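You operate a simulated robot arm through the tools that you are given. There is no shell and no other tool. Be economical: measure what you need, move in short steps, check, and stop when the job is done.

The job below is to be done with a simulated robot arm. You get a single attempt, and the scene is never put back.

Task
Turn the fan from SETS to DOOR and run it on 1.
Fine: Stop it first; free the clamp, swing the head, clamp it again.

Only the result counts: the job must be done as asked and must still hold three seconds after the hand-in. Knocking over, shifting, dropping, spilling or breaking anything else fails it.

Robot
A 6-joint arm with a two-finger gripper on a trunk, on a base that drives. Base frame: it is fixed to the floor where the robot stands at the start and does not move with it; the origin is under the middle of the robot, x ahead of it, y to its left, z up. Units: m, degrees, N and s.
With the tool pointing down near the work surface it reaches from about 0.24 to 0.48 m from the robot's upright axis, wherever it stands. Its first joint turns from -115.0 to 115.0 degrees. Places, roughly: fan clamp lever [2.2, 0, 0.7]; fan head [2.2, 0.1, 1]; fan speed slider [2.2, 0, 0.5]; floor fan [2.2, 0.1, 0.4]. Payload 2.1 kg.
The TCP is the grasp point between the finger pads, 0.02 m short of the fingertips. In the tool frame z runs along the fingers and y along their closing line. Largest opening 0.1 m; the body of the gripper starts 0.063 m behind the TCP.
Orientation is told as [roll, pitch, yaw] about the base's x, y, z axes, in that order, counted from this pose: with the fingers straight down and closing along the base's y, the tool's x points along the base's -x, its y along +y and its z along -z.

Tools
- The arm moves only by the tool drive_tool. Its argument "plan" is a list of rows, each a list of 7 numbers: the shift along the tool's x, y, z in m, then the turn, a rotation vector about the tool's x, y, z in degrees, then the closure, from 0 (fully open) to 1 (shut). In form: [[dx, dy, dz, wx, wy, wz, hand], ...]. A call has 1 to 8 rows; each row shifts and turns the commanded pose from where the row before left it, along the tool's axes as they then stand. Each row takes 0.2 s and may step no farther than 0.05 m and 8.6 degrees from the row before; otherwise, or with a gripper value out of range, the whole call is refused. A pose out of reach is approached as far as the arm can. The call stops where the force on the tool passes 90 N (or 10 N more than at its start, if that is more) or the arm is blocked; 0.2 s more then pass. Each finger travels about 0.153 m/s and halts on what it meets, pressing with about 24 N; the grip force reading is that of the motor and also rises with nothing between the fingers. The clock runs only during rows and for 0.2 s after the last one: add rows that do not move to give the fingers time. It gives the time, the measured TCP pose, the force on the tool (base axes), the opening and the grip force at its end, in the units of the frame above (readings bear some noise), with the torque about the TCP (base axes, N m) and any sound that the robot's microphone picked up.
- Cameras (640 x 400 px; columns grow to the right, rows downward): "scene" is now at [0.0285, 0.1268, 1.266]; the picture's right is [-0.35, -0.94, 0.00], its down [-0.61, 0.23, -0.76] and it looks along [0.71, -0.27, -0.65] (base axes); focal length 281 px, centre (320, 200). "wrist" rides on the gripper at [0.07, -0.019, -0.099] in the tool frame; the picture's right is [0.26, 0.97, 0.00], its down [-0.75, 0.20, -0.63] and it looks along [-0.61, 0.16, 0.78] (tool axes); focal length 230 px, centre (320, 200). There is no depth. A picture from a camera that has moved, and an enlarged one, comes with that camera's place and axes in the base frame and with its lens. The place of the scene camera against the robot may be out by one fixed shift of up to 0.025 m in any direction.
- capture(camera): a new picture of that camera. It takes no simulated time.
- move_column(by): slides the trunk up (or, below 0, down) by that many m; the arm and the scene camera ride with it, the base frame stays. It gives what a move gives, with no picture.
- roll_base(legs): drives the robot by 1 to 6 legs, each [ahead, turn to the left] in m and degrees, along the robot's own axes; the way and the turn of a leg run together, so that a leg with both is an arc; at most 1.5 m and 180 degrees a leg. The arm and the cameras ride along, it lands a little off, and it stops where it bumps. It gives what a move gives.
- head_to(pan, tilt): turns the head with the scene camera to pan (to the left, within 155 degrees either way) and tilt (down, from -29 to 69), counted from straight ahead of the robot. It gives what a move gives.
- zoom(camera, box): a new picture of the part [left, top, right, bottom] of that camera's present view, enlarged. It takes no simulated time.
- finish_job(): hands the job in; it is judged then, once.

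Go step by step. Nothing tells you exact positions but the pictures and the camera data: compare them with the known pose of the tool, close in by small moves and look again before you grip or let go. The budget is 120 turns and 78 pictures, counting those below and the enlarged ones. Unless the task says otherwise, let go and move clear before handing in, and close with one line.

The tools are called after "Request:" as name(argument=value, ...) on one line, values as JSON. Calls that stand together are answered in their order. drive_tool: Moves the arm, as the interface text tells. Its arguments: {"type":"object","properties":{"plan":{"type":"array","items":{"type":"array","items":{"type":"number"}}}},"required":["plan"]} The other tools are called the same way: move_column (by) slides the trunk up or down; roll_base (legs) drives the base; head_to (pan, tilt) turns the head that bears the scene camera; capture (camera) takes a picture; zoom (camera, box) takes an enlarged picture of a part of a camera's view; finish_job () hands the job in.

At the start:

```text
time_s: 0.0
eef_pos: [0.3239, -0.074, 0.7572]
orientation: [-0.1, -0.1, 0.0]
force: [0.2, 0.7, -0.7]
torque: [-0.03, 0.02, 0.02]
gripper_width: 0.1
gripper_force: 0.1
trunk travel left (down, up): [-0.475, 0.515]
robot x, y, heading: [0.0004, 0.005, 0.1]
head pan, tilt: [-20.6, 40.3]
```

scene: 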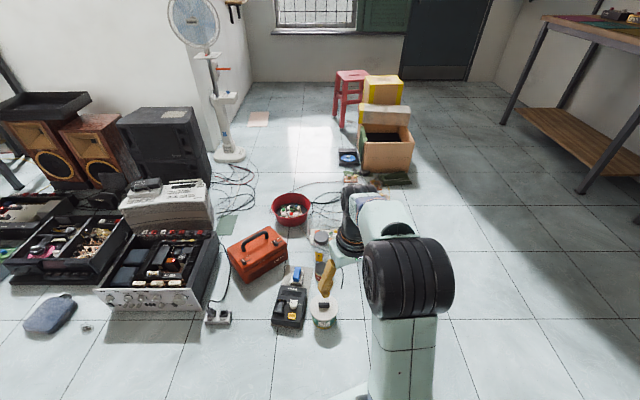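
wrist: 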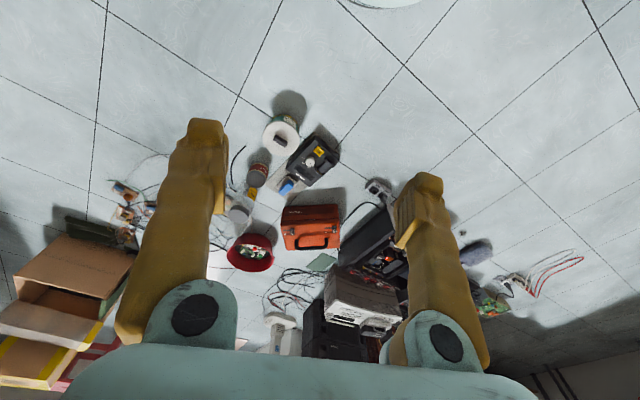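

The fan stands ahead-left behind floor clutter. I'll look at it closely first.

Request:
head_to(pan=0, tilt=15)

Request:
capture(camera="scene")

Request:
zoom(camera="scene", box=[240, 140, 400, 300])

```text
time_s: 0.9
eef_pos: [0.3242, -0.0744, 0.7578]
orientation: [0.0, 0.0, 0.0]
force: [0.4, 0.4, -0.7]
torque: [0.0, 0.02, 0.0]
gripper_width: 0.1001
gripper_force: 0.1
trunk travel left (down, up): [-0.475, 0.515]
robot x, y, heading: [-0.0015, -0.0014, 0.0]
head pan, tilt: [0.0, 15.0]
```

```text
75 pictures are left
camera scene: at [0.0426, 0.1566, 1.306], right [0.0, -1.0, 0.0], down [-0.26, 0.0, -0.97], along [0.97, 0.0, -0.26], focal length 281 px, centre (320, 200)
```

scene: 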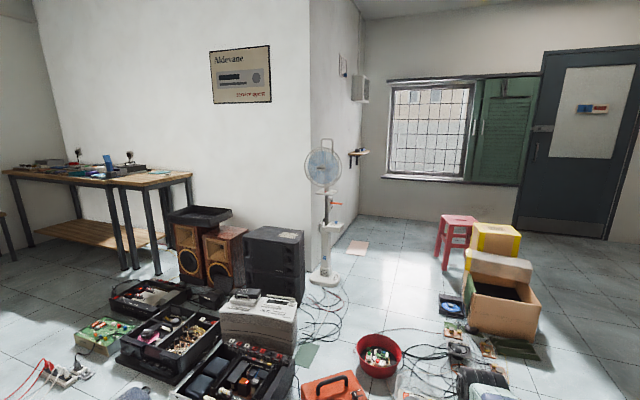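

```text
2.50 times, centred on (320, 220) of scene
camera zoom: at [0.0426, 0.1566, 1.306], right [0.0, -1.0, 0.0], down [-0.26, 0.0, -0.97], along [0.97, 0.0, -0.26], focal length 704 px, centre (320, 150)
```

zoom: 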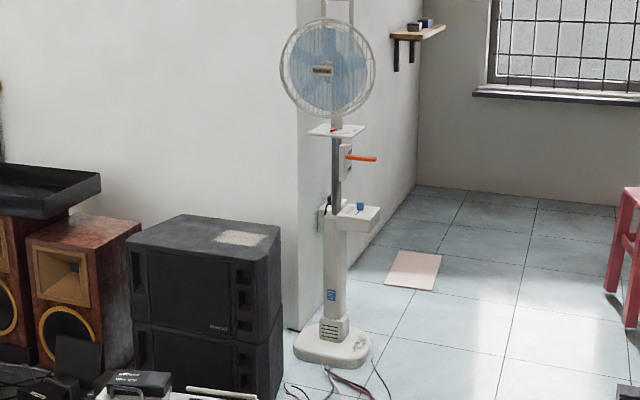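

The fan has a dial plate under the head, an orange clamp lever, and a blue slider on the box. The floor between is cluttered, so I'll survey a driving path on the right.

Request:
head_to(pan=-50, tilt=25)

Request:
capture(camera="scene")

Request:
head_to(pan=-10, tilt=40)

Request:
capture(camera="scene")

```text
time_s: 2.1
eef_pos: [0.3242, -0.0751, 0.7577]
orientation: [-0.1, 0.0, 0.0]
force: [-0.1, -0.5, 0.3]
torque: [-0.02, -0.02, 0.02]
gripper_width: 0.1
gripper_force: 0.0
trunk travel left (down, up): [-0.475, 0.515]
robot x, y, heading: [-0.001, -0.0018, 0.2]
head pan, tilt: [-50.0, 25.0]
```

```text
73 pictures are left
camera scene: at [0.0084, 0.0861, 1.2898], right [-0.77, -0.64, 0.0], down [-0.27, 0.32, -0.91], along [0.58, -0.69, -0.42], focal length 281 px, centre (320, 200)
```

scene: 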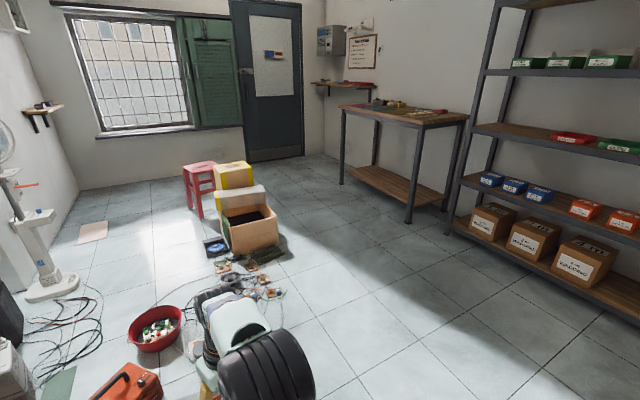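

```text
time_s: 3.1
eef_pos: [0.3246, -0.0746, 0.7571]
orientation: [0.0, 0.0, 0.0]
force: [-0.3, 0.5, -0.2]
torque: [0.0, -0.02, -0.02]
gripper_width: 0.1001
gripper_force: 0.0
trunk travel left (down, up): [-0.475, 0.515]
robot x, y, heading: [-0.0036, -0.0003, 0.1]
head pan, tilt: [-10.0, 40.0]
```

```text
72 pictures are left
camera scene: at [0.0328, 0.1418, 1.2665], right [-0.17, -0.98, 0.0], down [-0.63, 0.11, -0.77], along [0.75, -0.13, -0.64], focal length 281 px, centre (320, 200)
```

scene: 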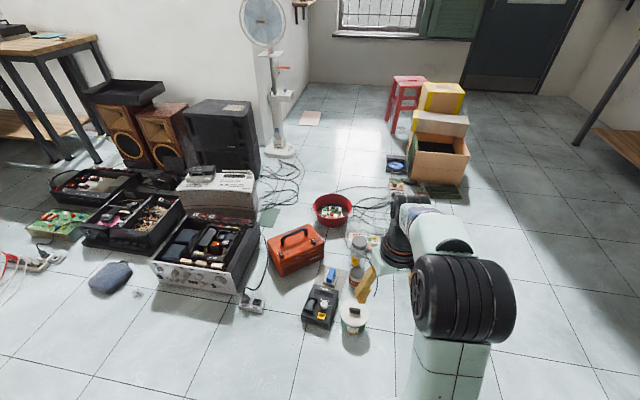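

Route: swing right around the cardboard boxes through the open floor (y about -1.7), then come in behind the stool to the fan's right side.

Request:
roll_base(legs=[[0, -60], [0.95, 0], [0.95, 0], [0, 60]])

Request:
head_to(pan=15, tilt=30)

Request:
capture(camera="scene")

```text
time_s: 17.8
eef_pos: [1.2999, -1.6801, 0.7576]
orientation: [0.0, 0.0, -0.1]
force: [-0.8, -0.1, -0.3]
torque: [0.0, 0.02, -0.01]
gripper_width: 0.1
gripper_force: 0.0
trunk travel left (down, up): [-0.475, 0.515]
robot x, y, heading: [0.9796, -1.605, -0.4]
head pan, tilt: [-10.0, 40.0]
```

```text
time_s: 18.7
eef_pos: [1.3003, -1.6806, 0.7576]
orientation: [0.1, 0.0, -0.2]
force: [0.4, 0.5, 1.5]
torque: [0.01, 0.02, -0.01]
gripper_width: 0.1002
gripper_force: 0.1
trunk travel left (down, up): [-0.475, 0.515]
robot x, y, heading: [0.9771, -1.607, -0.5]
head pan, tilt: [15.0, 30.0]
```

```text
71 pictures are left
camera scene: at [1.0125, -1.4262, 1.2818], right [0.26, -0.97, 0.0], down [-0.48, -0.13, -0.87], along [0.84, 0.22, -0.5], focal length 281 px, centre (320, 200)
```

scene: 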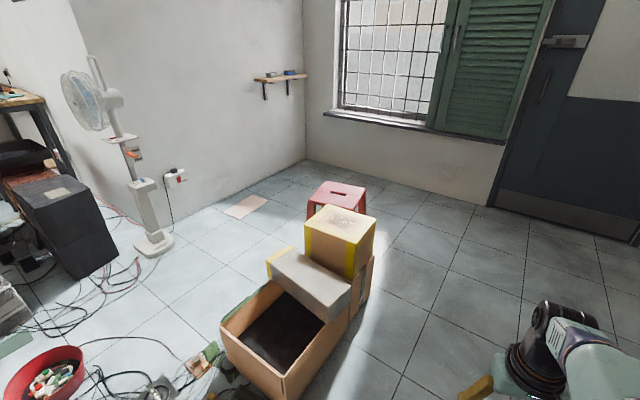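

Checking clearance on the right before passing.

Request:
head_to(pan=-35, tilt=35)

Request:
capture(camera="scene")

```text
time_s: 19.9
eef_pos: [1.3005, -1.6813, 0.7574]
orientation: [0.1, 0.0, -0.2]
force: [0.1, -0.1, 0.5]
torque: [0.05, 0.02, -0.01]
gripper_width: 0.0999
gripper_force: 0.1
trunk travel left (down, up): [-0.475, 0.515]
robot x, y, heading: [0.9779, -1.6071, -0.5]
head pan, tilt: [-35.0, 35.0]
```

```text
70 pictures are left
camera scene: at [0.9971, -1.4999, 1.274], right [-0.58, -0.82, 0.0], down [-0.47, 0.33, -0.82], along [0.67, -0.47, -0.57], focal length 281 px, centre (320, 200)
```

scene: 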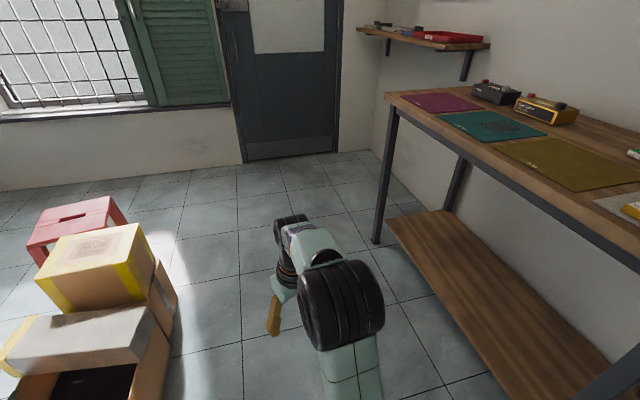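

Bench front is at y about -2.5, boxes end near -1.43; pass at about y = -1.9.

Request:
roll_base(legs=[[0, -18], [0.9, 0], [0, 18], [1.1, 0], [0, 110]])

Request:
head_to(pan=0, tilt=30)

Request:
capture(camera="scene")

```text
time_s: 36.5
eef_pos: [2.8953, -1.5543, 0.7557]
orientation: [0.0, 0.0, 110.6]
force: [1.2, 0.0, -0.7]
torque: [-0.02, -0.01, 0.0]
gripper_width: 0.1
gripper_force: 0.1
trunk travel left (down, up): [-0.475, 0.515]
robot x, y, heading: [2.9428, -1.8826, 110.3]
head pan, tilt: [-35.0, 35.0]
```

```text
time_s: 37.5
eef_pos: [2.8954, -1.5536, 0.7582]
orientation: [-0.1, 0.0, 110.5]
force: [-0.4, 0.2, 0.1]
torque: [0.0, 0.07, 0.0]
gripper_width: 0.0998
gripper_force: 0.1
trunk travel left (down, up): [-0.475, 0.515]
robot x, y, heading: [2.9396, -1.8829, 110.6]
head pan, tilt: [0.0, 30.0]
```

```text
69 pictures are left
camera scene: at [2.8076, -1.8877, 1.2818], right [0.94, 0.35, 0.0], down [0.18, -0.47, -0.87], along [-0.3, 0.81, -0.5], focal length 281 px, centre (320, 200)
```

scene: 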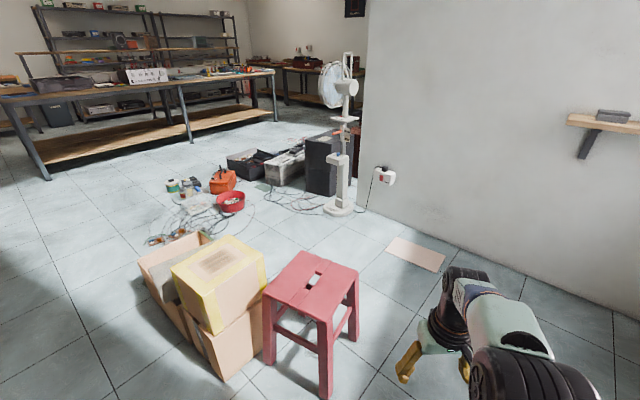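

Checking the robot's own footprint before threading between stool and floor sheet.

Request:
head_to(pan=0, tilt=69)

Request:
capture(camera="scene")

Request:
head_to(pan=100, tilt=69)

Request:
capture(camera="scene")

```text
time_s: 38.6
eef_pos: [2.8965, -1.5539, 0.7564]
orientation: [0.0, 0.0, 110.6]
force: [-0.3, 0.2, 0.5]
torque: [-0.03, -0.03, -0.04]
gripper_width: 0.0999
gripper_force: 0.1
trunk travel left (down, up): [-0.475, 0.515]
robot x, y, heading: [2.9425, -1.8834, 110.5]
head pan, tilt: [0.0, 68.8]
```

```text
68 pictures are left
camera scene: at [2.8196, -1.9201, 1.2304], right [0.94, 0.35, 0.0], down [0.33, -0.87, -0.36], along [-0.13, 0.34, -0.93], focal length 281 px, centre (320, 200)
```

scene: 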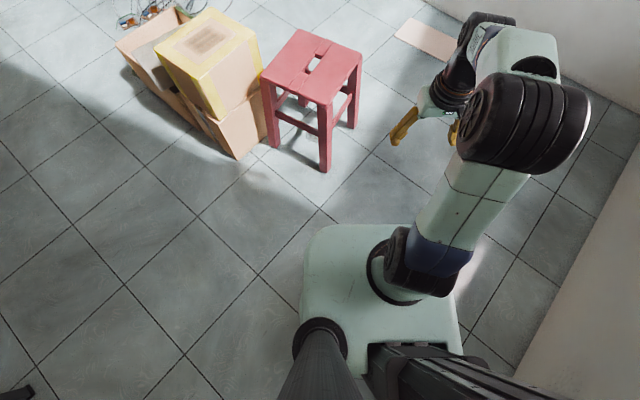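

```text
time_s: 40.3
eef_pos: [2.8953, -1.5538, 0.7557]
orientation: [0.0, 0.1, 110.6]
force: [0.2, 0.1, 0.6]
torque: [0.03, 0.01, 0.01]
gripper_width: 0.1
gripper_force: 0.0
trunk travel left (down, up): [-0.475, 0.515]
robot x, y, heading: [2.9401, -1.8848, 110.5]
head pan, tilt: [100.0, 68.8]
```

```text
67 pictures are left
camera scene: at [2.7911, -2.0009, 1.2303], right [-0.51, 0.86, 0.0], down [0.8, 0.47, -0.36], along [-0.31, -0.18, -0.93], focal length 281 px, centre (320, 200)
```

scene: 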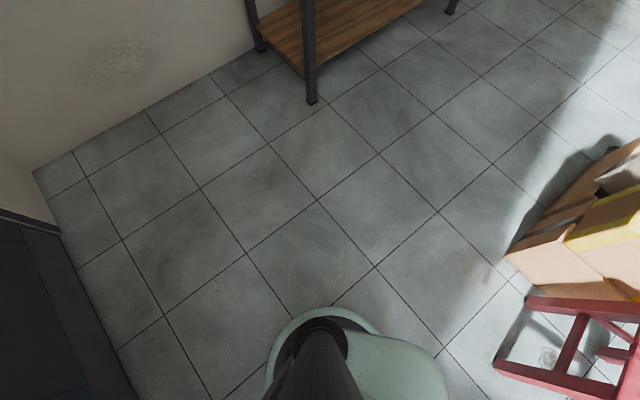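

Footprint is about ±0.2 m wide, 0.3 m front. Drive past the stool, then check.

Request:
roll_base(legs=[[0, -28.5], [1.1, 0], [0, 80]])

Request:
head_to(pan=0, tilt=40)

Request:
capture(camera="scene")

```text
time_s: 50.8
eef_pos: [2.8304, -0.5936, 0.7574]
orientation: [0.0, 0.0, 159.1]
force: [0.3, 0.3, 0.0]
torque: [0.01, -0.01, 0.0]
gripper_width: 0.0998
gripper_force: 0.1
trunk travel left (down, up): [-0.475, 0.515]
robot x, y, heading: [3.1075, -0.7776, 159.3]
head pan, tilt: [100.0, 68.8]
```

```text
time_s: 52.6
eef_pos: [2.8293, -0.594, 0.7558]
orientation: [0.0, -0.1, 159.2]
force: [-0.4, 1.0, -0.2]
torque: [0.0, 0.03, 0.01]
gripper_width: 0.0996
gripper_force: 0.1
trunk travel left (down, up): [-0.475, 0.515]
robot x, y, heading: [3.1052, -0.7807, 159.2]
head pan, tilt: [0.0, 40.0]
```

```text
66 pictures are left
camera scene: at [3.0427, -0.883, 1.2665], right [0.36, 0.93, 0.0], down [0.6, -0.23, -0.77], along [-0.72, 0.27, -0.64], focal length 281 px, centre (320, 200)
```

scene: 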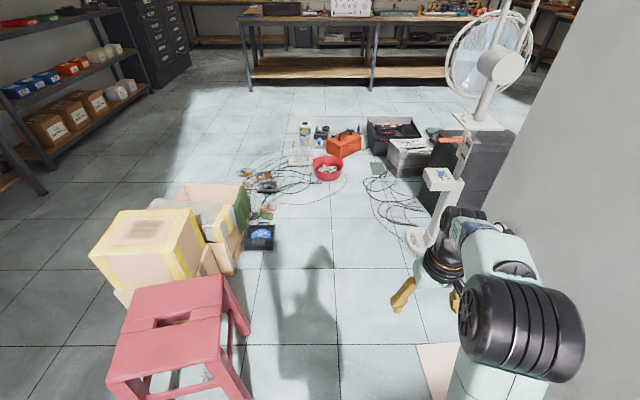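

Request:
roll_base(legs=[[0, 4], [0.7, 0], [0, -40]])

Request:
head_to(pan=10, tilt=30)

Request:
capture(camera="scene")

```text
time_s: 58.7
eef_pos: [2.3404, -0.2606, 0.7566]
orientation: [0.0, 0.1, 122.1]
force: [-0.7, 0.7, -0.2]
torque: [-0.02, -0.03, -0.02]
gripper_width: 0.1001
gripper_force: 0.1
trunk travel left (down, up): [-0.475, 0.515]
robot x, y, heading: [2.4495, -0.5743, 121.9]
head pan, tilt: [0.0, 40.0]
```

```text
time_s: 59.4
eef_pos: [2.3399, -0.2614, 0.7575]
orientation: [0.0, 0.0, 122.1]
force: [-0.1, 0.6, -0.3]
torque: [0.01, -0.01, 0.0]
gripper_width: 0.1
gripper_force: 0.1
trunk travel left (down, up): [-0.475, 0.515]
robot x, y, heading: [2.453, -0.5782, 122.1]
head pan, tilt: [10.0, 30.0]
```

```text
65 pictures are left
camera scene: at [2.312, -0.6164, 1.2818], right [0.74, 0.67, 0.0], down [0.34, -0.37, -0.87], along [-0.58, 0.64, -0.5], focal length 281 px, centre (320, 200)
```

scene: 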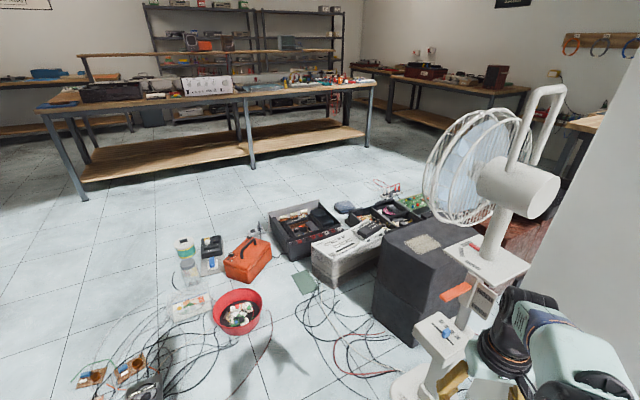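

Request:
head_to(pan=-25, tilt=30)

Request:
zoom(camera="scene", box=[220, 120, 420, 320])

Request:
capture(camera="scene")

```text
time_s: 60.4
eef_pos: [2.3394, -0.2611, 0.7571]
orientation: [0.0, 0.0, 122.1]
force: [0.8, 1.2, 0.0]
torque: [0.0, 0.01, 0.01]
gripper_width: 0.0999
gripper_force: 0.1
trunk travel left (down, up): [-0.475, 0.515]
robot x, y, heading: [2.4509, -0.575, 122.2]
head pan, tilt: [-25.0, 30.0]
```

```text
2.00 times, centred on (320, 220) of scene
camera zoom: at [2.3613, -0.5939, 1.2818], right [0.99, 0.12, 0.0], down [0.06, -0.5, -0.87], along [-0.11, 0.86, -0.5], focal length 563 px, centre (320, 160)
```

zoom: 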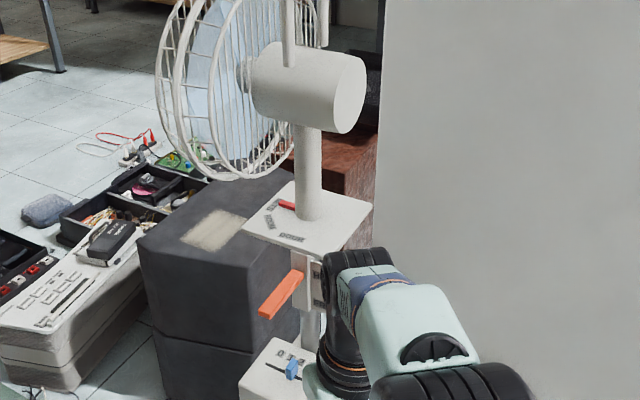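

```text
63 pictures are left
camera scene: at [2.3613, -0.5939, 1.2818], right [0.99, 0.12, 0.0], down [0.06, -0.5, -0.87], along [-0.11, 0.86, -0.5], focal length 281 px, centre (320, 200)
```

scene: 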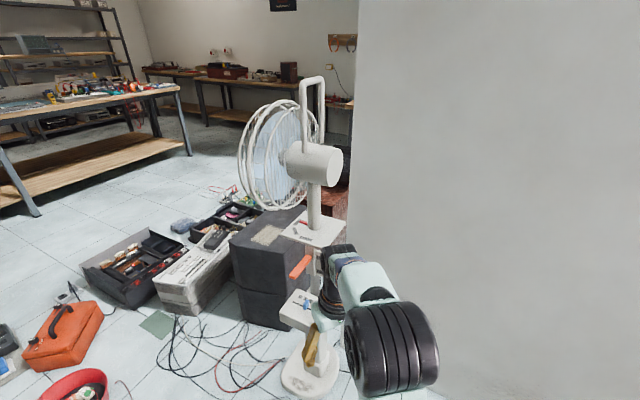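

Request:
zoom(camera="scene", box=[270, 205, 350, 255])

Request:
zoom(camera="scene", box=[270, 240, 350, 340])

```text
8.00 times, centred on (310, 230) of scene
camera zoom: at [2.3613, -0.5939, 1.2818], right [0.99, 0.12, 0.0], down [0.06, -0.5, -0.87], along [-0.11, 0.86, -0.5], focal length 2252 px, centre (400, -40)
```

zoom: 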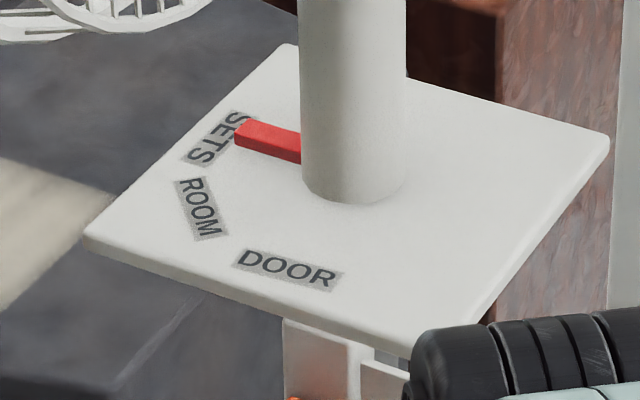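

```text
4.00 times, centred on (310, 290) of scene
camera zoom: at [2.3613, -0.5939, 1.2818], right [0.99, 0.12, 0.0], down [0.06, -0.5, -0.87], along [-0.11, 0.86, -0.5], focal length 1126 px, centre (360, -160)
```

zoom: 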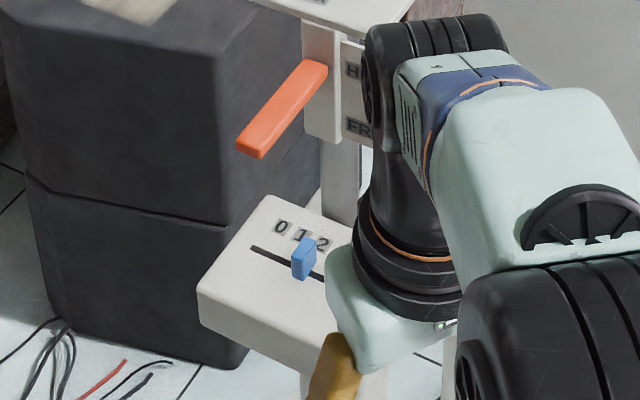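

Moving the arm aside to see labels.

Request:
drive_tool(plan=[[0.03, -0.05, 0, 0, 0, 0, 0], [0.03, -0.05, 0, 0, 0, 0, 0], [0.03, -0.05, 0, 0, 0, 0, 0], [0, -0.05, 0, 0, 0, 0, 0]])

Request:
zoom(camera="scene", box=[270, 230, 350, 330])

```text
refused: row 1 steps farther than a row can; nothing moved
```

```text
4.00 times, centred on (310, 280) of scene
camera zoom: at [2.3613, -0.5939, 1.2818], right [0.99, 0.12, 0.0], down [0.06, -0.5, -0.87], along [-0.11, 0.86, -0.5], focal length 1126 px, centre (360, -120)
```

zoom: 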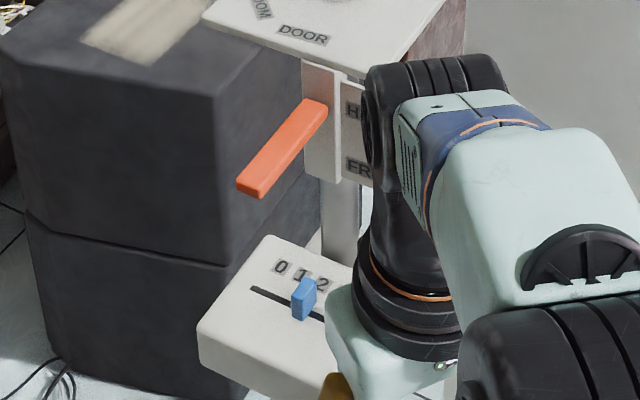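

Request:
drive_tool(plan=[[0.02, -0.045, 0, 0, 0, 0, 0], [0.02, -0.045, 0, 0, 0, 0, 0], [0.02, -0.045, 0, 0, 0, 0, 0], [0, -0.045, 0, 0, 0, 0, 0]])

Request:
zoom(camera="scene", box=[270, 230, 350, 330])

Request:
capture(camera="scene")

```text
time_s: 61.4
eef_pos: [2.5269, -0.2134, 0.7561]
orientation: [-0.1, 0.0, 122.1]
force: [0.1, 0.1, 0.2]
torque: [0.0, 0.0, 0.0]
gripper_width: 0.0999
gripper_force: 0.1
trunk travel left (down, up): [-0.475, 0.515]
robot x, y, heading: [2.454, -0.5769, 122.3]
head pan, tilt: [-25.0, 30.0]
```

```text
4.00 times, centred on (310, 280) of scene
camera zoom: at [2.3623, -0.5929, 1.2819], right [0.99, 0.12, 0.0], down [0.06, -0.5, -0.87], along [-0.11, 0.86, -0.5], focal length 1126 px, centre (360, -120)
```

zoom: 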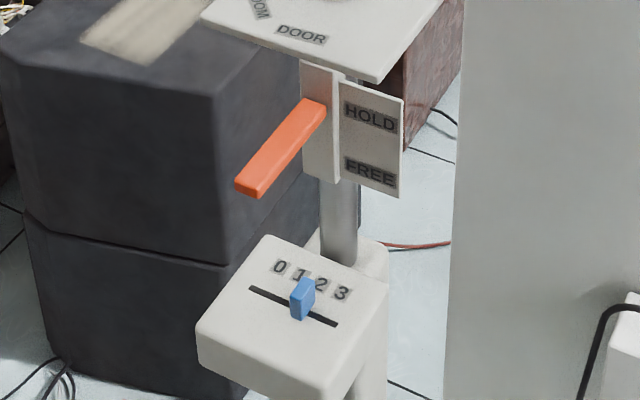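

```text
58 pictures are left
camera scene: at [2.3623, -0.5929, 1.2819], right [0.99, 0.12, 0.0], down [0.06, -0.5, -0.87], along [-0.11, 0.86, -0.5], focal length 281 px, centre (320, 200)
```

scene: 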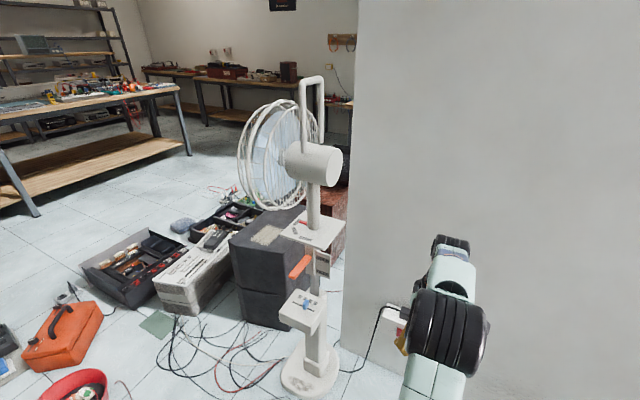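

Slider reads 0-1-2-3 and stands at 2; lever is at HOLD (FREE is below); pointer on SETS, DOOR is 90° around toward the front. The fan's front faces about direction (-0.34,-0.94), so I'll retract the arm and reposition squarely in front of it.

Request:
drive_tool(plan=[[0.045, 0, 0, 0, 0, 0, 0], [0.035, 0, 0, 0, 0, 0, 0]])

Request:
roll_base(legs=[[0, 48], [0.3, 0], [0, -98]])

Request:
head_to(pan=-8, tilt=40)

Request:
capture(camera="scene")

```text
time_s: 62.0
eef_pos: [2.5701, -0.2839, 0.7571]
orientation: [0.0, 0.1, 122.3]
force: [0.0, 0.4, 0.1]
torque: [-0.01, -0.03, 0.05]
gripper_width: 0.1
gripper_force: 0.1
trunk travel left (down, up): [-0.475, 0.515]
robot x, y, heading: [2.4518, -0.5758, 122.1]
head pan, tilt: [-25.0, 30.0]
```

```text
time_s: 70.4
eef_pos: [2.4458, -0.422, 0.756]
orientation: [0.0, 0.1, 73.4]
force: [-0.2, 0.2, -0.3]
torque: [0.02, -0.01, -0.04]
gripper_width: 0.1003
gripper_force: 0.1
trunk travel left (down, up): [-0.475, 0.515]
robot x, y, heading: [2.1465, -0.5272, 73.2]
head pan, tilt: [-25.0, 30.0]
```

```text
time_s: 71.2
eef_pos: [2.4454, -0.4224, 0.7568]
orientation: [0.0, 0.0, 73.3]
force: [0.6, -0.1, -0.2]
torque: [-0.02, -0.01, 0.01]
gripper_width: 0.0999
gripper_force: 0.1
trunk travel left (down, up): [-0.475, 0.515]
robot x, y, heading: [2.1452, -0.524, 73.2]
head pan, tilt: [-8.0, 40.0]
```

```text
57 pictures are left
camera scene: at [2.0409, -0.4479, 1.2665], right [0.91, -0.42, 0.0], down [-0.27, -0.58, -0.77], along [0.32, 0.7, -0.64], focal length 281 px, centre (320, 200)
```

scene: 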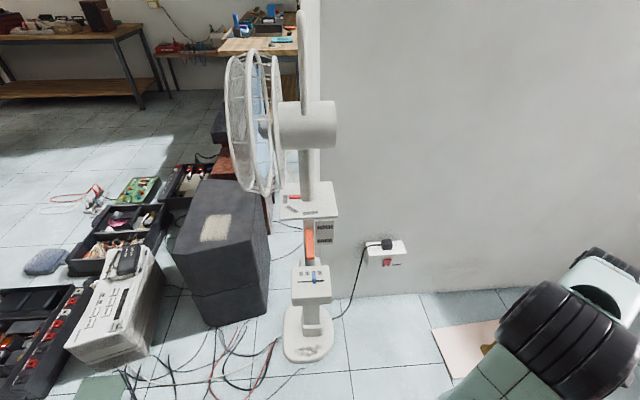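

Request:
zoom(camera="scene", box=[270, 180, 360, 300])

Request:
zoom(camera="scene", box=[290, 250, 340, 290])

```text
3.33 times, centred on (315, 240) of scene
camera zoom: at [2.0409, -0.4479, 1.2665], right [0.91, -0.42, 0.0], down [-0.27, -0.58, -0.77], along [0.32, 0.7, -0.64], focal length 938 px, centre (337, 67)
```

zoom: 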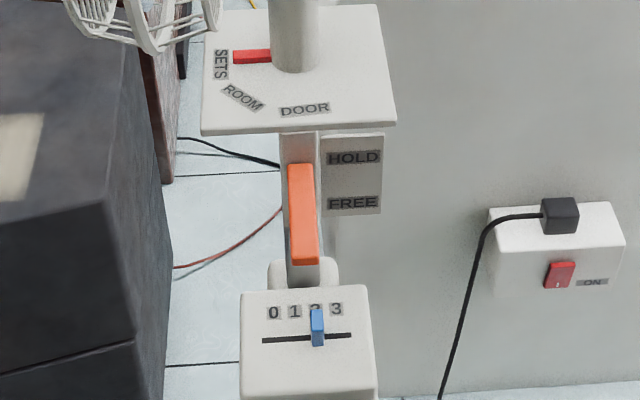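

```text
10.00 times, centred on (315, 270) of scene
camera zoom: at [2.0409, -0.4479, 1.2665], right [0.91, -0.42, 0.0], down [-0.27, -0.58, -0.77], along [0.32, 0.7, -0.64], focal length 2814 px, centre (370, -500)
```

zoom: 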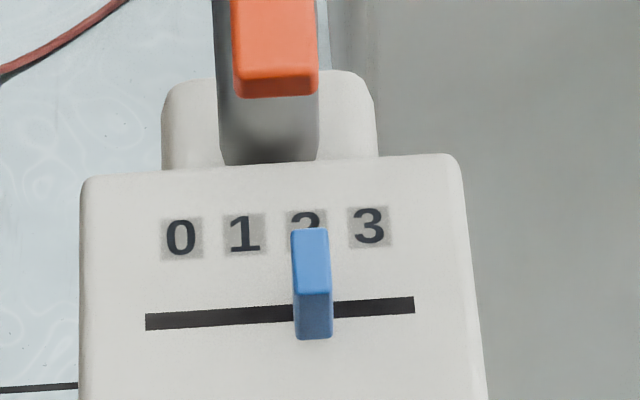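

Triangulated: slider knob base about (2.235, 0.020, 0.51), fan's right axis about (0.946,-0.326), inward axis about (0.326,0.946). I'll tilt the fingers 45° forward and lower the trunk, then align in front of the slider beneath the lever.

Request:
drive_tool(plan=[[0, 0, 0, 0, 0, 2.3, 0], [0, 0, 0, 0, -7.5, 0, 0], [0, 0, 0, 0, -7.5, 0, 0], [0, 0, 0, 0, -7.5, 0, 0], [0, 0, 0, 0, -7.5, 0, 0], [0, 0, 0, 0, -7.5, 0, 0], [0, 0, 0, 0, -7.5, 0, 0]])

Request:
move_column(by=-0.13)

```text
time_s: 72.8
eef_pos: [2.4453, -0.4206, 0.7564]
orientation: [-0.1, -45.1, 71.0]
force: [0.0, -0.6, 0.8]
torque: [-0.01, 0.01, 0.02]
gripper_width: 0.1002
gripper_force: 0.0
trunk travel left (down, up): [-0.475, 0.515]
robot x, y, heading: [2.1458, -0.5253, 73.3]
head pan, tilt: [-8.0, 40.0]
```

```text
time_s: 74.4
eef_pos: [2.4464, -0.4213, 0.6268]
orientation: [0.0, -45.1, 70.9]
force: [0.4, -1.1, 0.1]
torque: [-0.01, 0.0, 0.02]
gripper_width: 0.0998
gripper_force: 0.0
trunk travel left (down, up): [-0.345, 0.645]
robot x, y, heading: [2.1492, -0.5254, 73.2]
head pan, tilt: [-8.0, 40.0]
```

Request:
drive_tool(plan=[[0, 0.049, 0, 0, 0, 0, 0], [0, 0.049, 0, 0, 0, 0, 0], [0, 0.049, 0, 0, 0, 0, 0], [0, 0.049, 0, 0, 0, 0, 0], [0, 0.049, 0, 0, 0, 0, 0], [0, 0.049, 0, 0, 0, 0, 0], [0, 0.049, 0, 0, 0, 0, 0]])

Request:
drive_tool(plan=[[-0.028, 0, 0.028, 0, 0, 0, 0], [-0.028, 0, 0.028, 0, 0, 0, 0], [-0.028, 0, 0.028, 0, 0, 0, 0], [-0.028, 0, 0.028, 0, 0, 0, 0]])

Request:
capture(camera="wrist")

Request:
capture(camera="scene")

```text
time_s: 76.0
eef_pos: [2.3215, -0.4072, 0.668]
orientation: [0.1, -44.9, 71.2]
force: [0.4, -0.5, 1.3]
torque: [0.0, -0.01, 0.01]
gripper_width: 0.1001
gripper_force: 0.2
out of reach, approached as far as the arm can: row 2, 3, 4, 5, 6, 7
trunk travel left (down, up): [-0.345, 0.645]
robot x, y, heading: [2.1478, -0.5232, 73.2]
head pan, tilt: [-8.0, 40.0]
```

```text
time_s: 77.0
eef_pos: [2.3788, -0.2619, 0.6702]
orientation: [0.0, -45.0, 70.8]
force: [-0.1, -0.2, -0.5]
torque: [-0.03, 0.0, -0.01]
gripper_width: 0.1002
gripper_force: 0.1
out of reach, approached as far as the arm can: row 1
trunk travel left (down, up): [-0.345, 0.645]
robot x, y, heading: [2.144, -0.5228, 73.4]
head pan, tilt: [-8.0, 40.0]
```

```text
54 pictures are left
camera wrist: at [2.3563, -0.3812, 0.6901], right [-0.97, 0.14, -0.18], down [-0.16, 0.15, 0.98], along [0.17, 0.98, -0.12], focal length 230 px, centre (320, 200)
```

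wrist: 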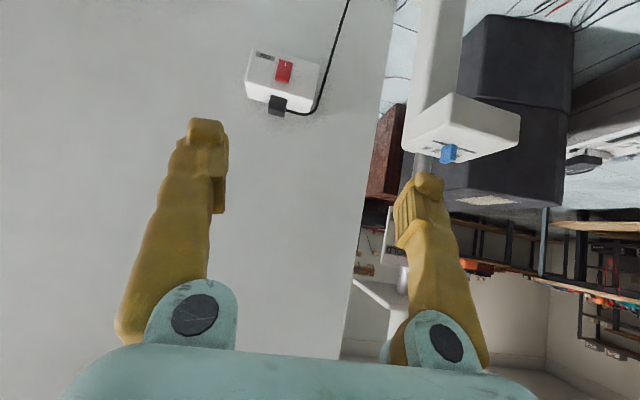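

```text
53 pictures are left
camera scene: at [2.0409, -0.4476, 1.1365], right [0.91, -0.42, 0.0], down [-0.27, -0.58, -0.77], along [0.32, 0.7, -0.64], focal length 281 px, centre (320, 200)
```

scene: 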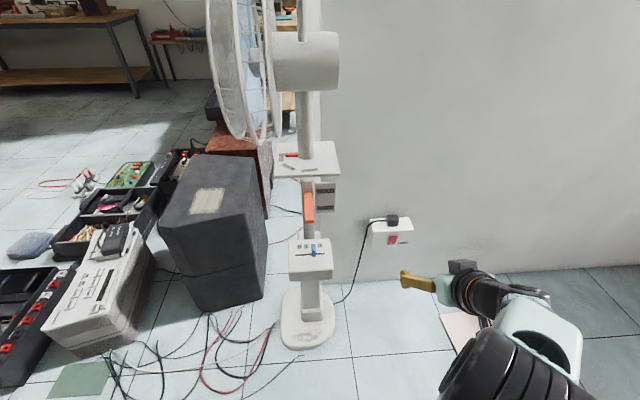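

Too close to the robot on the straight line; go further out first and then slide left.

Request:
drive_tool(plan=[[-0.028, 0, 0.028, 0, 0, 0, 0], [-0.021, 0, 0.021, 0, 0, 0, 0], [0.032, 0, 0.032, 0, 0, 0, 0], [0, 0.048, 0, 0, 0, 0, 0], [0, 0.048, 0, 0, 0, 0, 0], [0, 0.048, 0, 0, 0, 0, 0], [0, 0.048, 0, 0, 0, 0, 0]])

Request:
capture(camera="wrist")

Request:
zoom(camera="scene", box=[250, 160, 410, 300])

```text
time_s: 78.6
eef_pos: [2.262, -0.1615, 0.6066]
orientation: [3.4, -41.2, 71.0]
force: [0.7, -0.5, -0.6]
torque: [-0.02, 0.0, -0.01]
gripper_width: 0.1001
gripper_force: 0.1
out of reach, approached as far as the arm can: row 6, 7
trunk travel left (down, up): [-0.345, 0.645]
robot x, y, heading: [2.144, -0.5268, 73.5]
head pan, tilt: [-8.0, 40.0]
```

```text
52 pictures are left
camera wrist: at [2.2454, -0.2806, 0.6344], right [-0.99, 0.1, -0.13], down [-0.11, 0.19, 0.98], along [0.12, 0.98, -0.17], focal length 230 px, centre (320, 200)
```

wrist: 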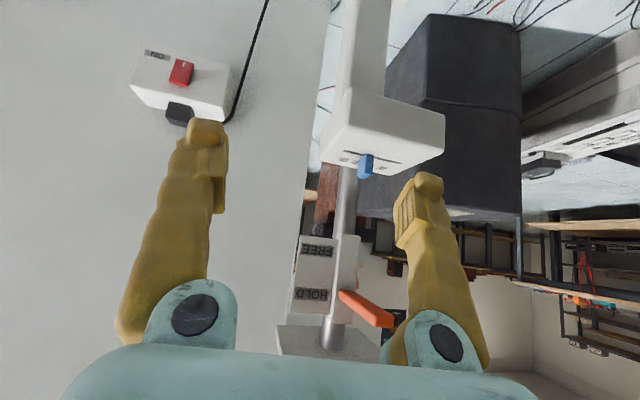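

```text
2.86 times, centred on (330, 230) of scene
camera zoom: at [2.0399, -0.4478, 1.1364], right [0.91, -0.42, 0.0], down [-0.27, -0.58, -0.77], along [0.32, 0.7, -0.64], focal length 804 px, centre (291, 114)
```

zoom: 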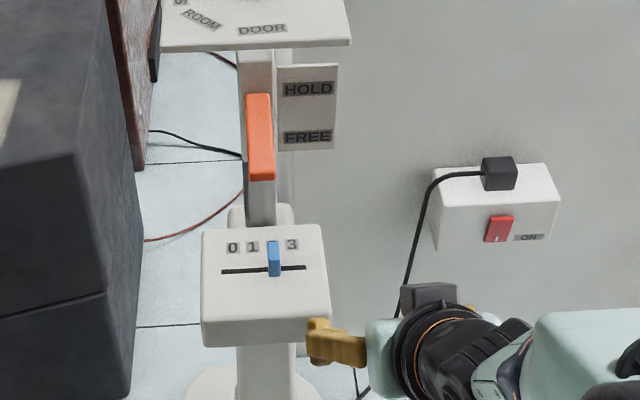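

Centre estimate of the knob agrees between cameras (about 2.231, 0.020, 0.52). Reach out a bit first, restore tilt, then slide left.

Request:
drive_tool(plan=[[-0.0226, 0, 0.0198, 0, 0, 0, 0], [-0.0226, 0, 0.0198, 0, 0, 0, 0], [0, 0, 0, 3.4, 0, 0, 0], [0, 0, 0, 0, -3.8, 0, 0], [0, 0.044, 0, 0, 0, 0, 0], [0, 0.044, 0, 0, 0, 0, 0]])

Request:
capture(camera="wrist")

```text
time_s: 80.0
eef_pos: [2.309, -0.1116, 0.6091]
orientation: [0.5, -48.7, 71.0]
force: [-0.4, -0.7, 0.2]
torque: [0.0, -0.02, -0.02]
gripper_width: 0.1001
gripper_force: 0.0
out of reach, approached as far as the arm can: row 1, 3, 4, 5, 6
trunk travel left (down, up): [-0.345, 0.645]
robot x, y, heading: [2.1487, -0.5234, 73.3]
head pan, tilt: [-8.0, 40.0]
```

```text
50 pictures are left
camera wrist: at [2.2876, -0.2326, 0.6211], right [-0.97, 0.15, -0.19], down [-0.18, 0.08, 0.98], along [0.16, 0.99, -0.06], focal length 230 px, centre (320, 200)
```

wrist: 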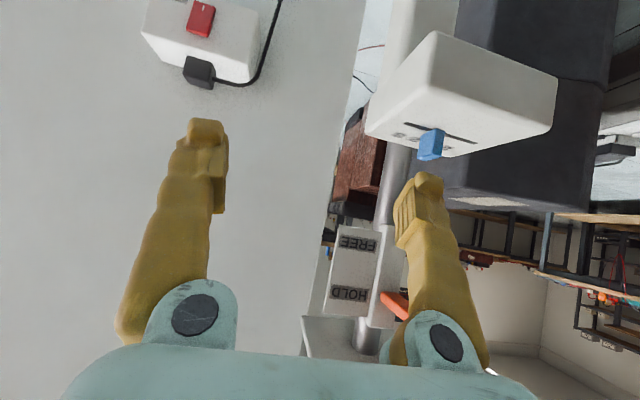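

The arm's axis sits ahead-right of the robot's centre, so I'm too close for the tilted tool. Back off 7 cm.

Request:
roll_base(legs=[[-0.07, 0]])

Request:
drive_tool(plan=[[0, 0, 0, 0, 3.7, 0, 0], [0, 0.03, 0, 0, 0, 0, 0], [0, 0.03, 0, 0, 0, 0, 0]])

```text
time_s: 81.0
eef_pos: [2.2901, -0.1777, 0.6091]
orientation: [0.4, -48.8, 71.1]
force: [0.4, 0.5, 0.4]
torque: [-0.03, 0.0, -0.01]
gripper_width: 0.1
gripper_force: 0.1
trunk travel left (down, up): [-0.345, 0.645]
robot x, y, heading: [2.1274, -0.5891, 73.4]
head pan, tilt: [-8.0, 40.0]
```

```text
time_s: 81.8
eef_pos: [2.2807, -0.1812, 0.5986]
orientation: [0.7, -44.9, 71.2]
force: [0.4, 0.3, 0.6]
torque: [-0.03, 0.03, 0.01]
gripper_width: 0.0998
gripper_force: 0.0
out of reach, approached as far as the arm can: row 2, 3
trunk travel left (down, up): [-0.345, 0.645]
robot x, y, heading: [2.1278, -0.5921, 73.2]
head pan, tilt: [-8.0, 40.0]
```

Request:
drive_tool(plan=[[-0.028, 0, 0.028, 0, 0, 0, 0], [-0.028, 0, 0.028, 0, 0, 0, 0], [0, 0.03, 0, 0, 0, 0, 0], [0, 0.03, 0, 0, 0, 0, 0], [-0.01, 0, -0.01, 0, 0, 0, 0]])

Request:
capture(camera="wrist")

```text
time_s: 83.0
eef_pos: [2.2435, -0.0867, 0.6128]
orientation: [0.3, -44.9, 71.2]
force: [-0.2, 0.2, 0.5]
torque: [0.02, -0.03, 0.05]
gripper_width: 0.1
gripper_force: 0.1
out of reach, approached as far as the arm can: row 1, 3
trunk travel left (down, up): [-0.345, 0.645]
robot x, y, heading: [2.1262, -0.5907, 73.2]
head pan, tilt: [-8.0, 40.0]
```

```text
49 pictures are left
camera wrist: at [2.222, -0.2064, 0.6324], right [-0.97, 0.14, -0.18], down [-0.16, 0.14, 0.98], along [0.16, 0.98, -0.12], focal length 230 px, centre (320, 200)
```

wrist: 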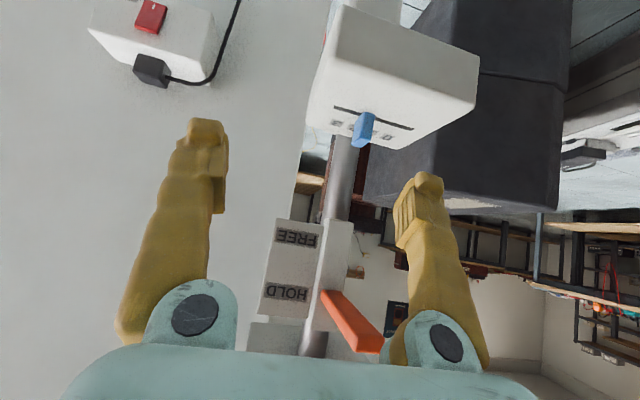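

Request:
drive_tool(plan=[[0, 0.0235, 0, 0, 0, 0, 0], [0, 0.0235, 0, 0, 0, 0, 0], [-0.0085, 0, 0.03, 0, 0, 0, 0], [0, 0, 0.03, 0, 0, 0, 0]])

Request:
capture(camera="wrist")

Request:
zoom(camera="scene", box=[280, 170, 380, 270])

```text
time_s: 84.0
eef_pos: [2.2135, -0.0244, 0.5761]
orientation: [0.3, -45.0, 71.1]
force: [0.1, -0.5, -0.9]
torque: [0.04, 0.04, 0.0]
gripper_width: 0.1
gripper_force: 0.1
trunk travel left (down, up): [-0.345, 0.645]
robot x, y, heading: [2.1266, -0.588, 73.4]
head pan, tilt: [-8.0, 40.0]
```

```text
48 pictures are left
camera wrist: at [2.1914, -0.1444, 0.5961], right [-0.97, 0.14, -0.18], down [-0.16, 0.14, 0.98], along [0.16, 0.98, -0.12], focal length 230 px, centre (320, 200)
```

wrist: 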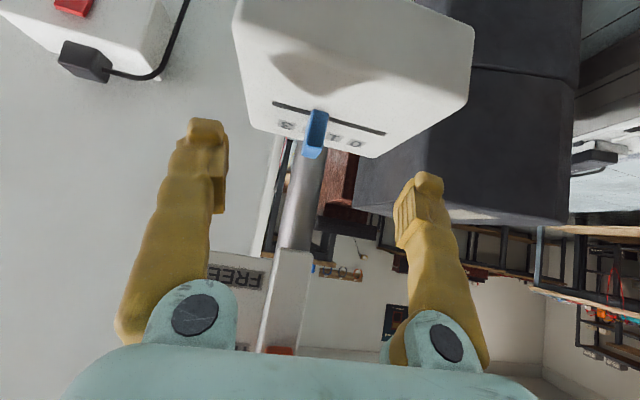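

```text
4.00 times, centred on (330, 220) of scene
camera zoom: at [2.0209, -0.5133, 1.1365], right [0.91, -0.42, 0.0], down [-0.27, -0.58, -0.77], along [0.32, 0.7, -0.64], focal length 1126 px, centre (280, 120)
```

zoom: 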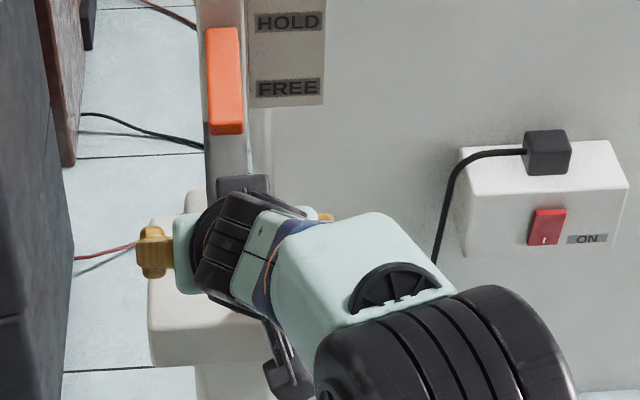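

Aligned; advancing 4.5 cm along the fingers to straddle the knob, then looking.

Request:
drive_tool(plan=[[0, -0.002, 0.024, 0, 0, 0, 0], [0, 0, 0.022, 0, 0, 0, 0]])

Request:
capture(camera="wrist")

```text
time_s: 84.6
eef_pos: [2.2281, 0.0047, 0.5435]
orientation: [0.4, -44.9, 71.2]
force: [0.4, 0.7, 0.3]
torque: [0.0, 0.0, 0.03]
gripper_width: 0.1
gripper_force: 0.0
trunk travel left (down, up): [-0.345, 0.645]
robot x, y, heading: [2.1286, -0.5926, 73.7]
head pan, tilt: [-8.0, 40.0]
```

```text
46 pictures are left
camera wrist: at [2.2056, -0.1157, 0.5642], right [-0.97, 0.14, -0.18], down [-0.16, 0.14, 0.98], along [0.16, 0.98, -0.12], focal length 230 px, centre (320, 200)
```

wrist: 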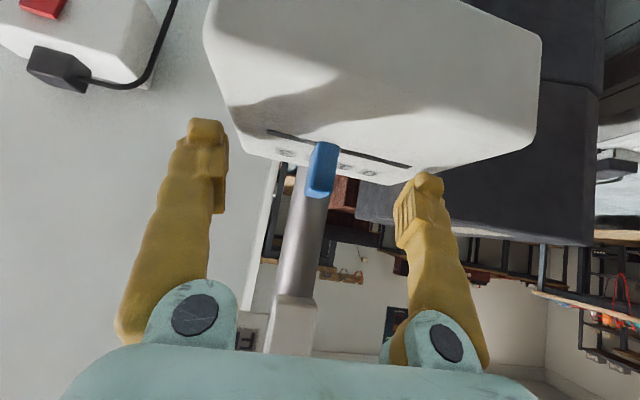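

Knob sits between the fingers at tip depth. Closing.

Request:
drive_tool(plan=[[0, 0, 0, 0, 0, 0, 1], [0, 0, 0, 0, 0, 0, 1], [0, 0, 0, 0, 0, 0, 1]])

Request:
capture(camera="wrist")

```text
time_s: 85.4
eef_pos: [2.2271, 0.0036, 0.5435]
orientation: [0.4, -44.9, 71.0]
force: [1.1, 1.3, -1.1]
torque: [0.12, 0.19, -0.28]
gripper_width: 0.0104
gripper_force: 37.7
trunk travel left (down, up): [-0.345, 0.645]
robot x, y, heading: [2.1264, -0.5903, 73.8]
head pan, tilt: [-8.0, 40.0]
```

```text
45 pictures are left
camera wrist: at [2.206, -0.1158, 0.5642], right [-0.97, 0.14, -0.18], down [-0.16, 0.14, 0.98], along [0.16, 0.98, -0.12], focal length 230 px, centre (320, 200)
```

wrist: 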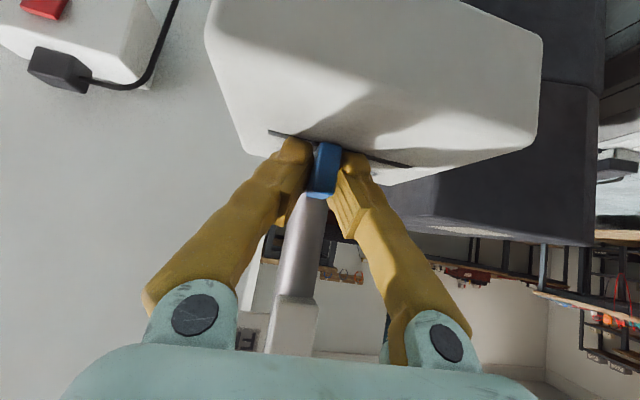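

Knob gripped (10 mm). Slide it left two notches (~39 mm) toward 0.

Request:
drive_tool(plan=[[0, 0.01, 0, 0, 0, 0, 1], [0, 0.01, 0, 0, 0, 0, 1], [0, 0.01, 0, 0, 0, 0, 1], [0, 0.009, 0, 0, 0, 0, 1], [0, 0, 0, 0, 0, 0, 1]])

Request:
capture(camera="wrist")

```text
time_s: 86.6
eef_pos: [2.1927, 0.0179, 0.5442]
orientation: [0.3, -45.1, 71.1]
force: [6.4, 15.0, -0.8]
torque: [0.22, 0.11, -0.26]
gripper_width: 0.0104
gripper_force: 38.0
trunk travel left (down, up): [-0.345, 0.645]
robot x, y, heading: [2.131, -0.5868, 73.4]
head pan, tilt: [-8.0, 40.0]
```

```text
44 pictures are left
camera wrist: at [2.169, -0.1022, 0.5641], right [-0.97, 0.14, -0.18], down [-0.16, 0.14, 0.98], along [0.16, 0.98, -0.12], focal length 230 px, centre (320, 200)
```

wrist: 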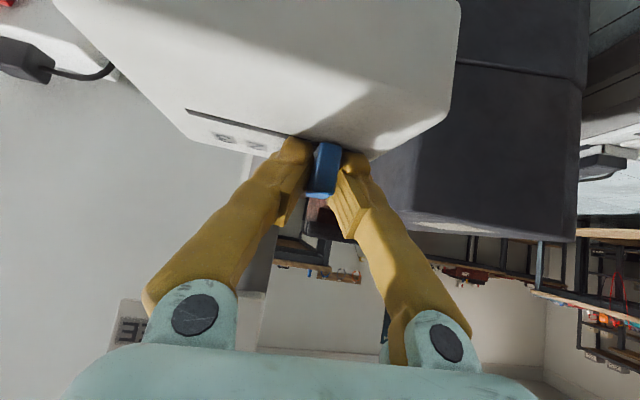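

Release and back away to check the slider.

Request:
drive_tool(plan=[[0, 0, 0, 0, 0, 0, 0.7], [0, 0, 0, 0, 0, 0, 0.5], [0, 0, -0.04, 0, 0, 0, 0.5], [0, 0, -0.04, 0, 0, 0, 0.5]])

Request:
capture(camera="wrist")

```text
time_s: 87.6
eef_pos: [2.1715, -0.0371, 0.6009]
orientation: [0.4, -45.1, 71.0]
force: [0.3, 0.6, -0.3]
torque: [0.0, 0.0, 0.02]
gripper_width: 0.0499
gripper_force: 0.1
trunk travel left (down, up): [-0.345, 0.645]
robot x, y, heading: [2.1287, -0.5895, 73.4]
head pan, tilt: [-8.0, 40.0]
```

```text
43 pictures are left
camera wrist: at [2.1505, -0.1568, 0.621], right [-0.97, 0.14, -0.18], down [-0.16, 0.14, 0.98], along [0.16, 0.98, -0.12], focal length 230 px, centre (320, 200)
```

wrist: 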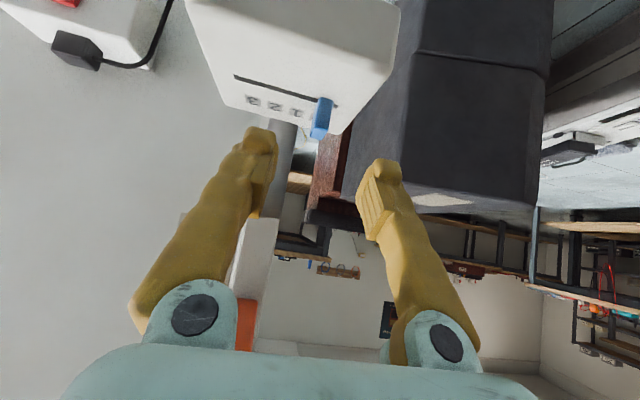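

Slider now at 0. Next back out, raise the trunk, and line up with the lever (grip point about (2.217, 0.00, 0.695)).

Request:
drive_tool(plan=[[0, 0, -0.04, 0, 0, 0, 0], [0, 0, -0.035, 0, 0, 0, 0], [0, 0, 0, 1.77, 0, 1.77, 0]])

Request:
move_column(by=0.12)

Request:
capture(camera="wrist")

Request:
zoom(camera="scene", box=[260, 180, 380, 300])

```text
time_s: 88.4
eef_pos: [2.1563, -0.0856, 0.6529]
orientation: [0.4, -44.8, 68.6]
force: [0.2, -0.7, 0.6]
torque: [0.04, 0.02, -0.01]
gripper_width: 0.1
gripper_force: 0.1
trunk travel left (down, up): [-0.345, 0.645]
robot x, y, heading: [2.1241, -0.5929, 73.4]
head pan, tilt: [-8.0, 40.0]
```

```text
time_s: 89.9
eef_pos: [2.1559, -0.0863, 0.7735]
orientation: [0.3, -45.0, 68.6]
force: [0.1, -0.5, 0.1]
torque: [-0.01, -0.01, -0.03]
gripper_width: 0.0999
gripper_force: 0.0
trunk travel left (down, up): [-0.465, 0.525]
robot x, y, heading: [2.1271, -0.5858, 73.3]
head pan, tilt: [-8.0, 40.0]
```

```text
42 pictures are left
camera wrist: at [2.1296, -0.2053, 0.793], right [-0.97, 0.18, -0.18], down [-0.15, 0.15, 0.98], along [0.2, 0.97, -0.12], focal length 230 px, centre (320, 200)
```

wrist: 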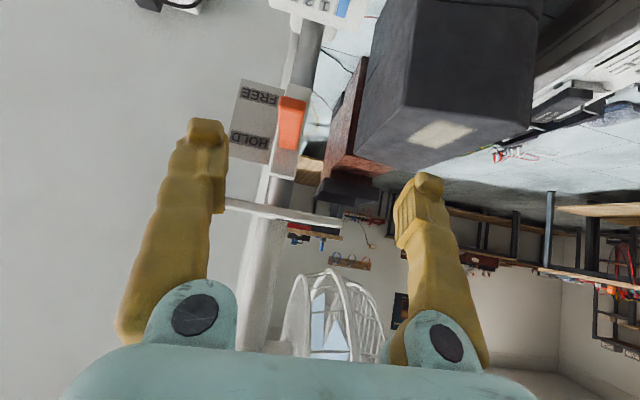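

```text
3.33 times, centred on (320, 240) of scene
camera zoom: at [2.0208, -0.5136, 1.2564], right [0.91, -0.42, 0.0], down [-0.27, -0.58, -0.77], along [0.32, 0.7, -0.64], focal length 938 px, centre (320, 67)
```

zoom: 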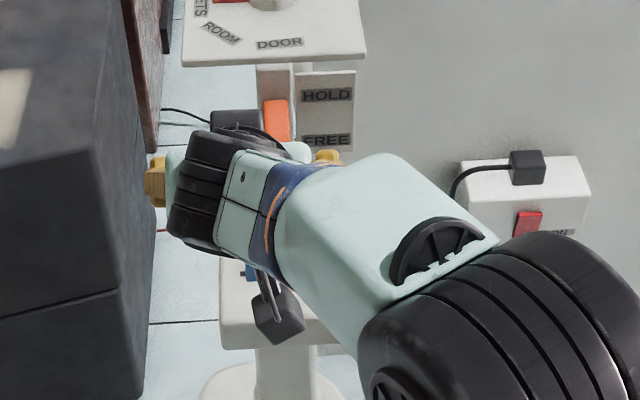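

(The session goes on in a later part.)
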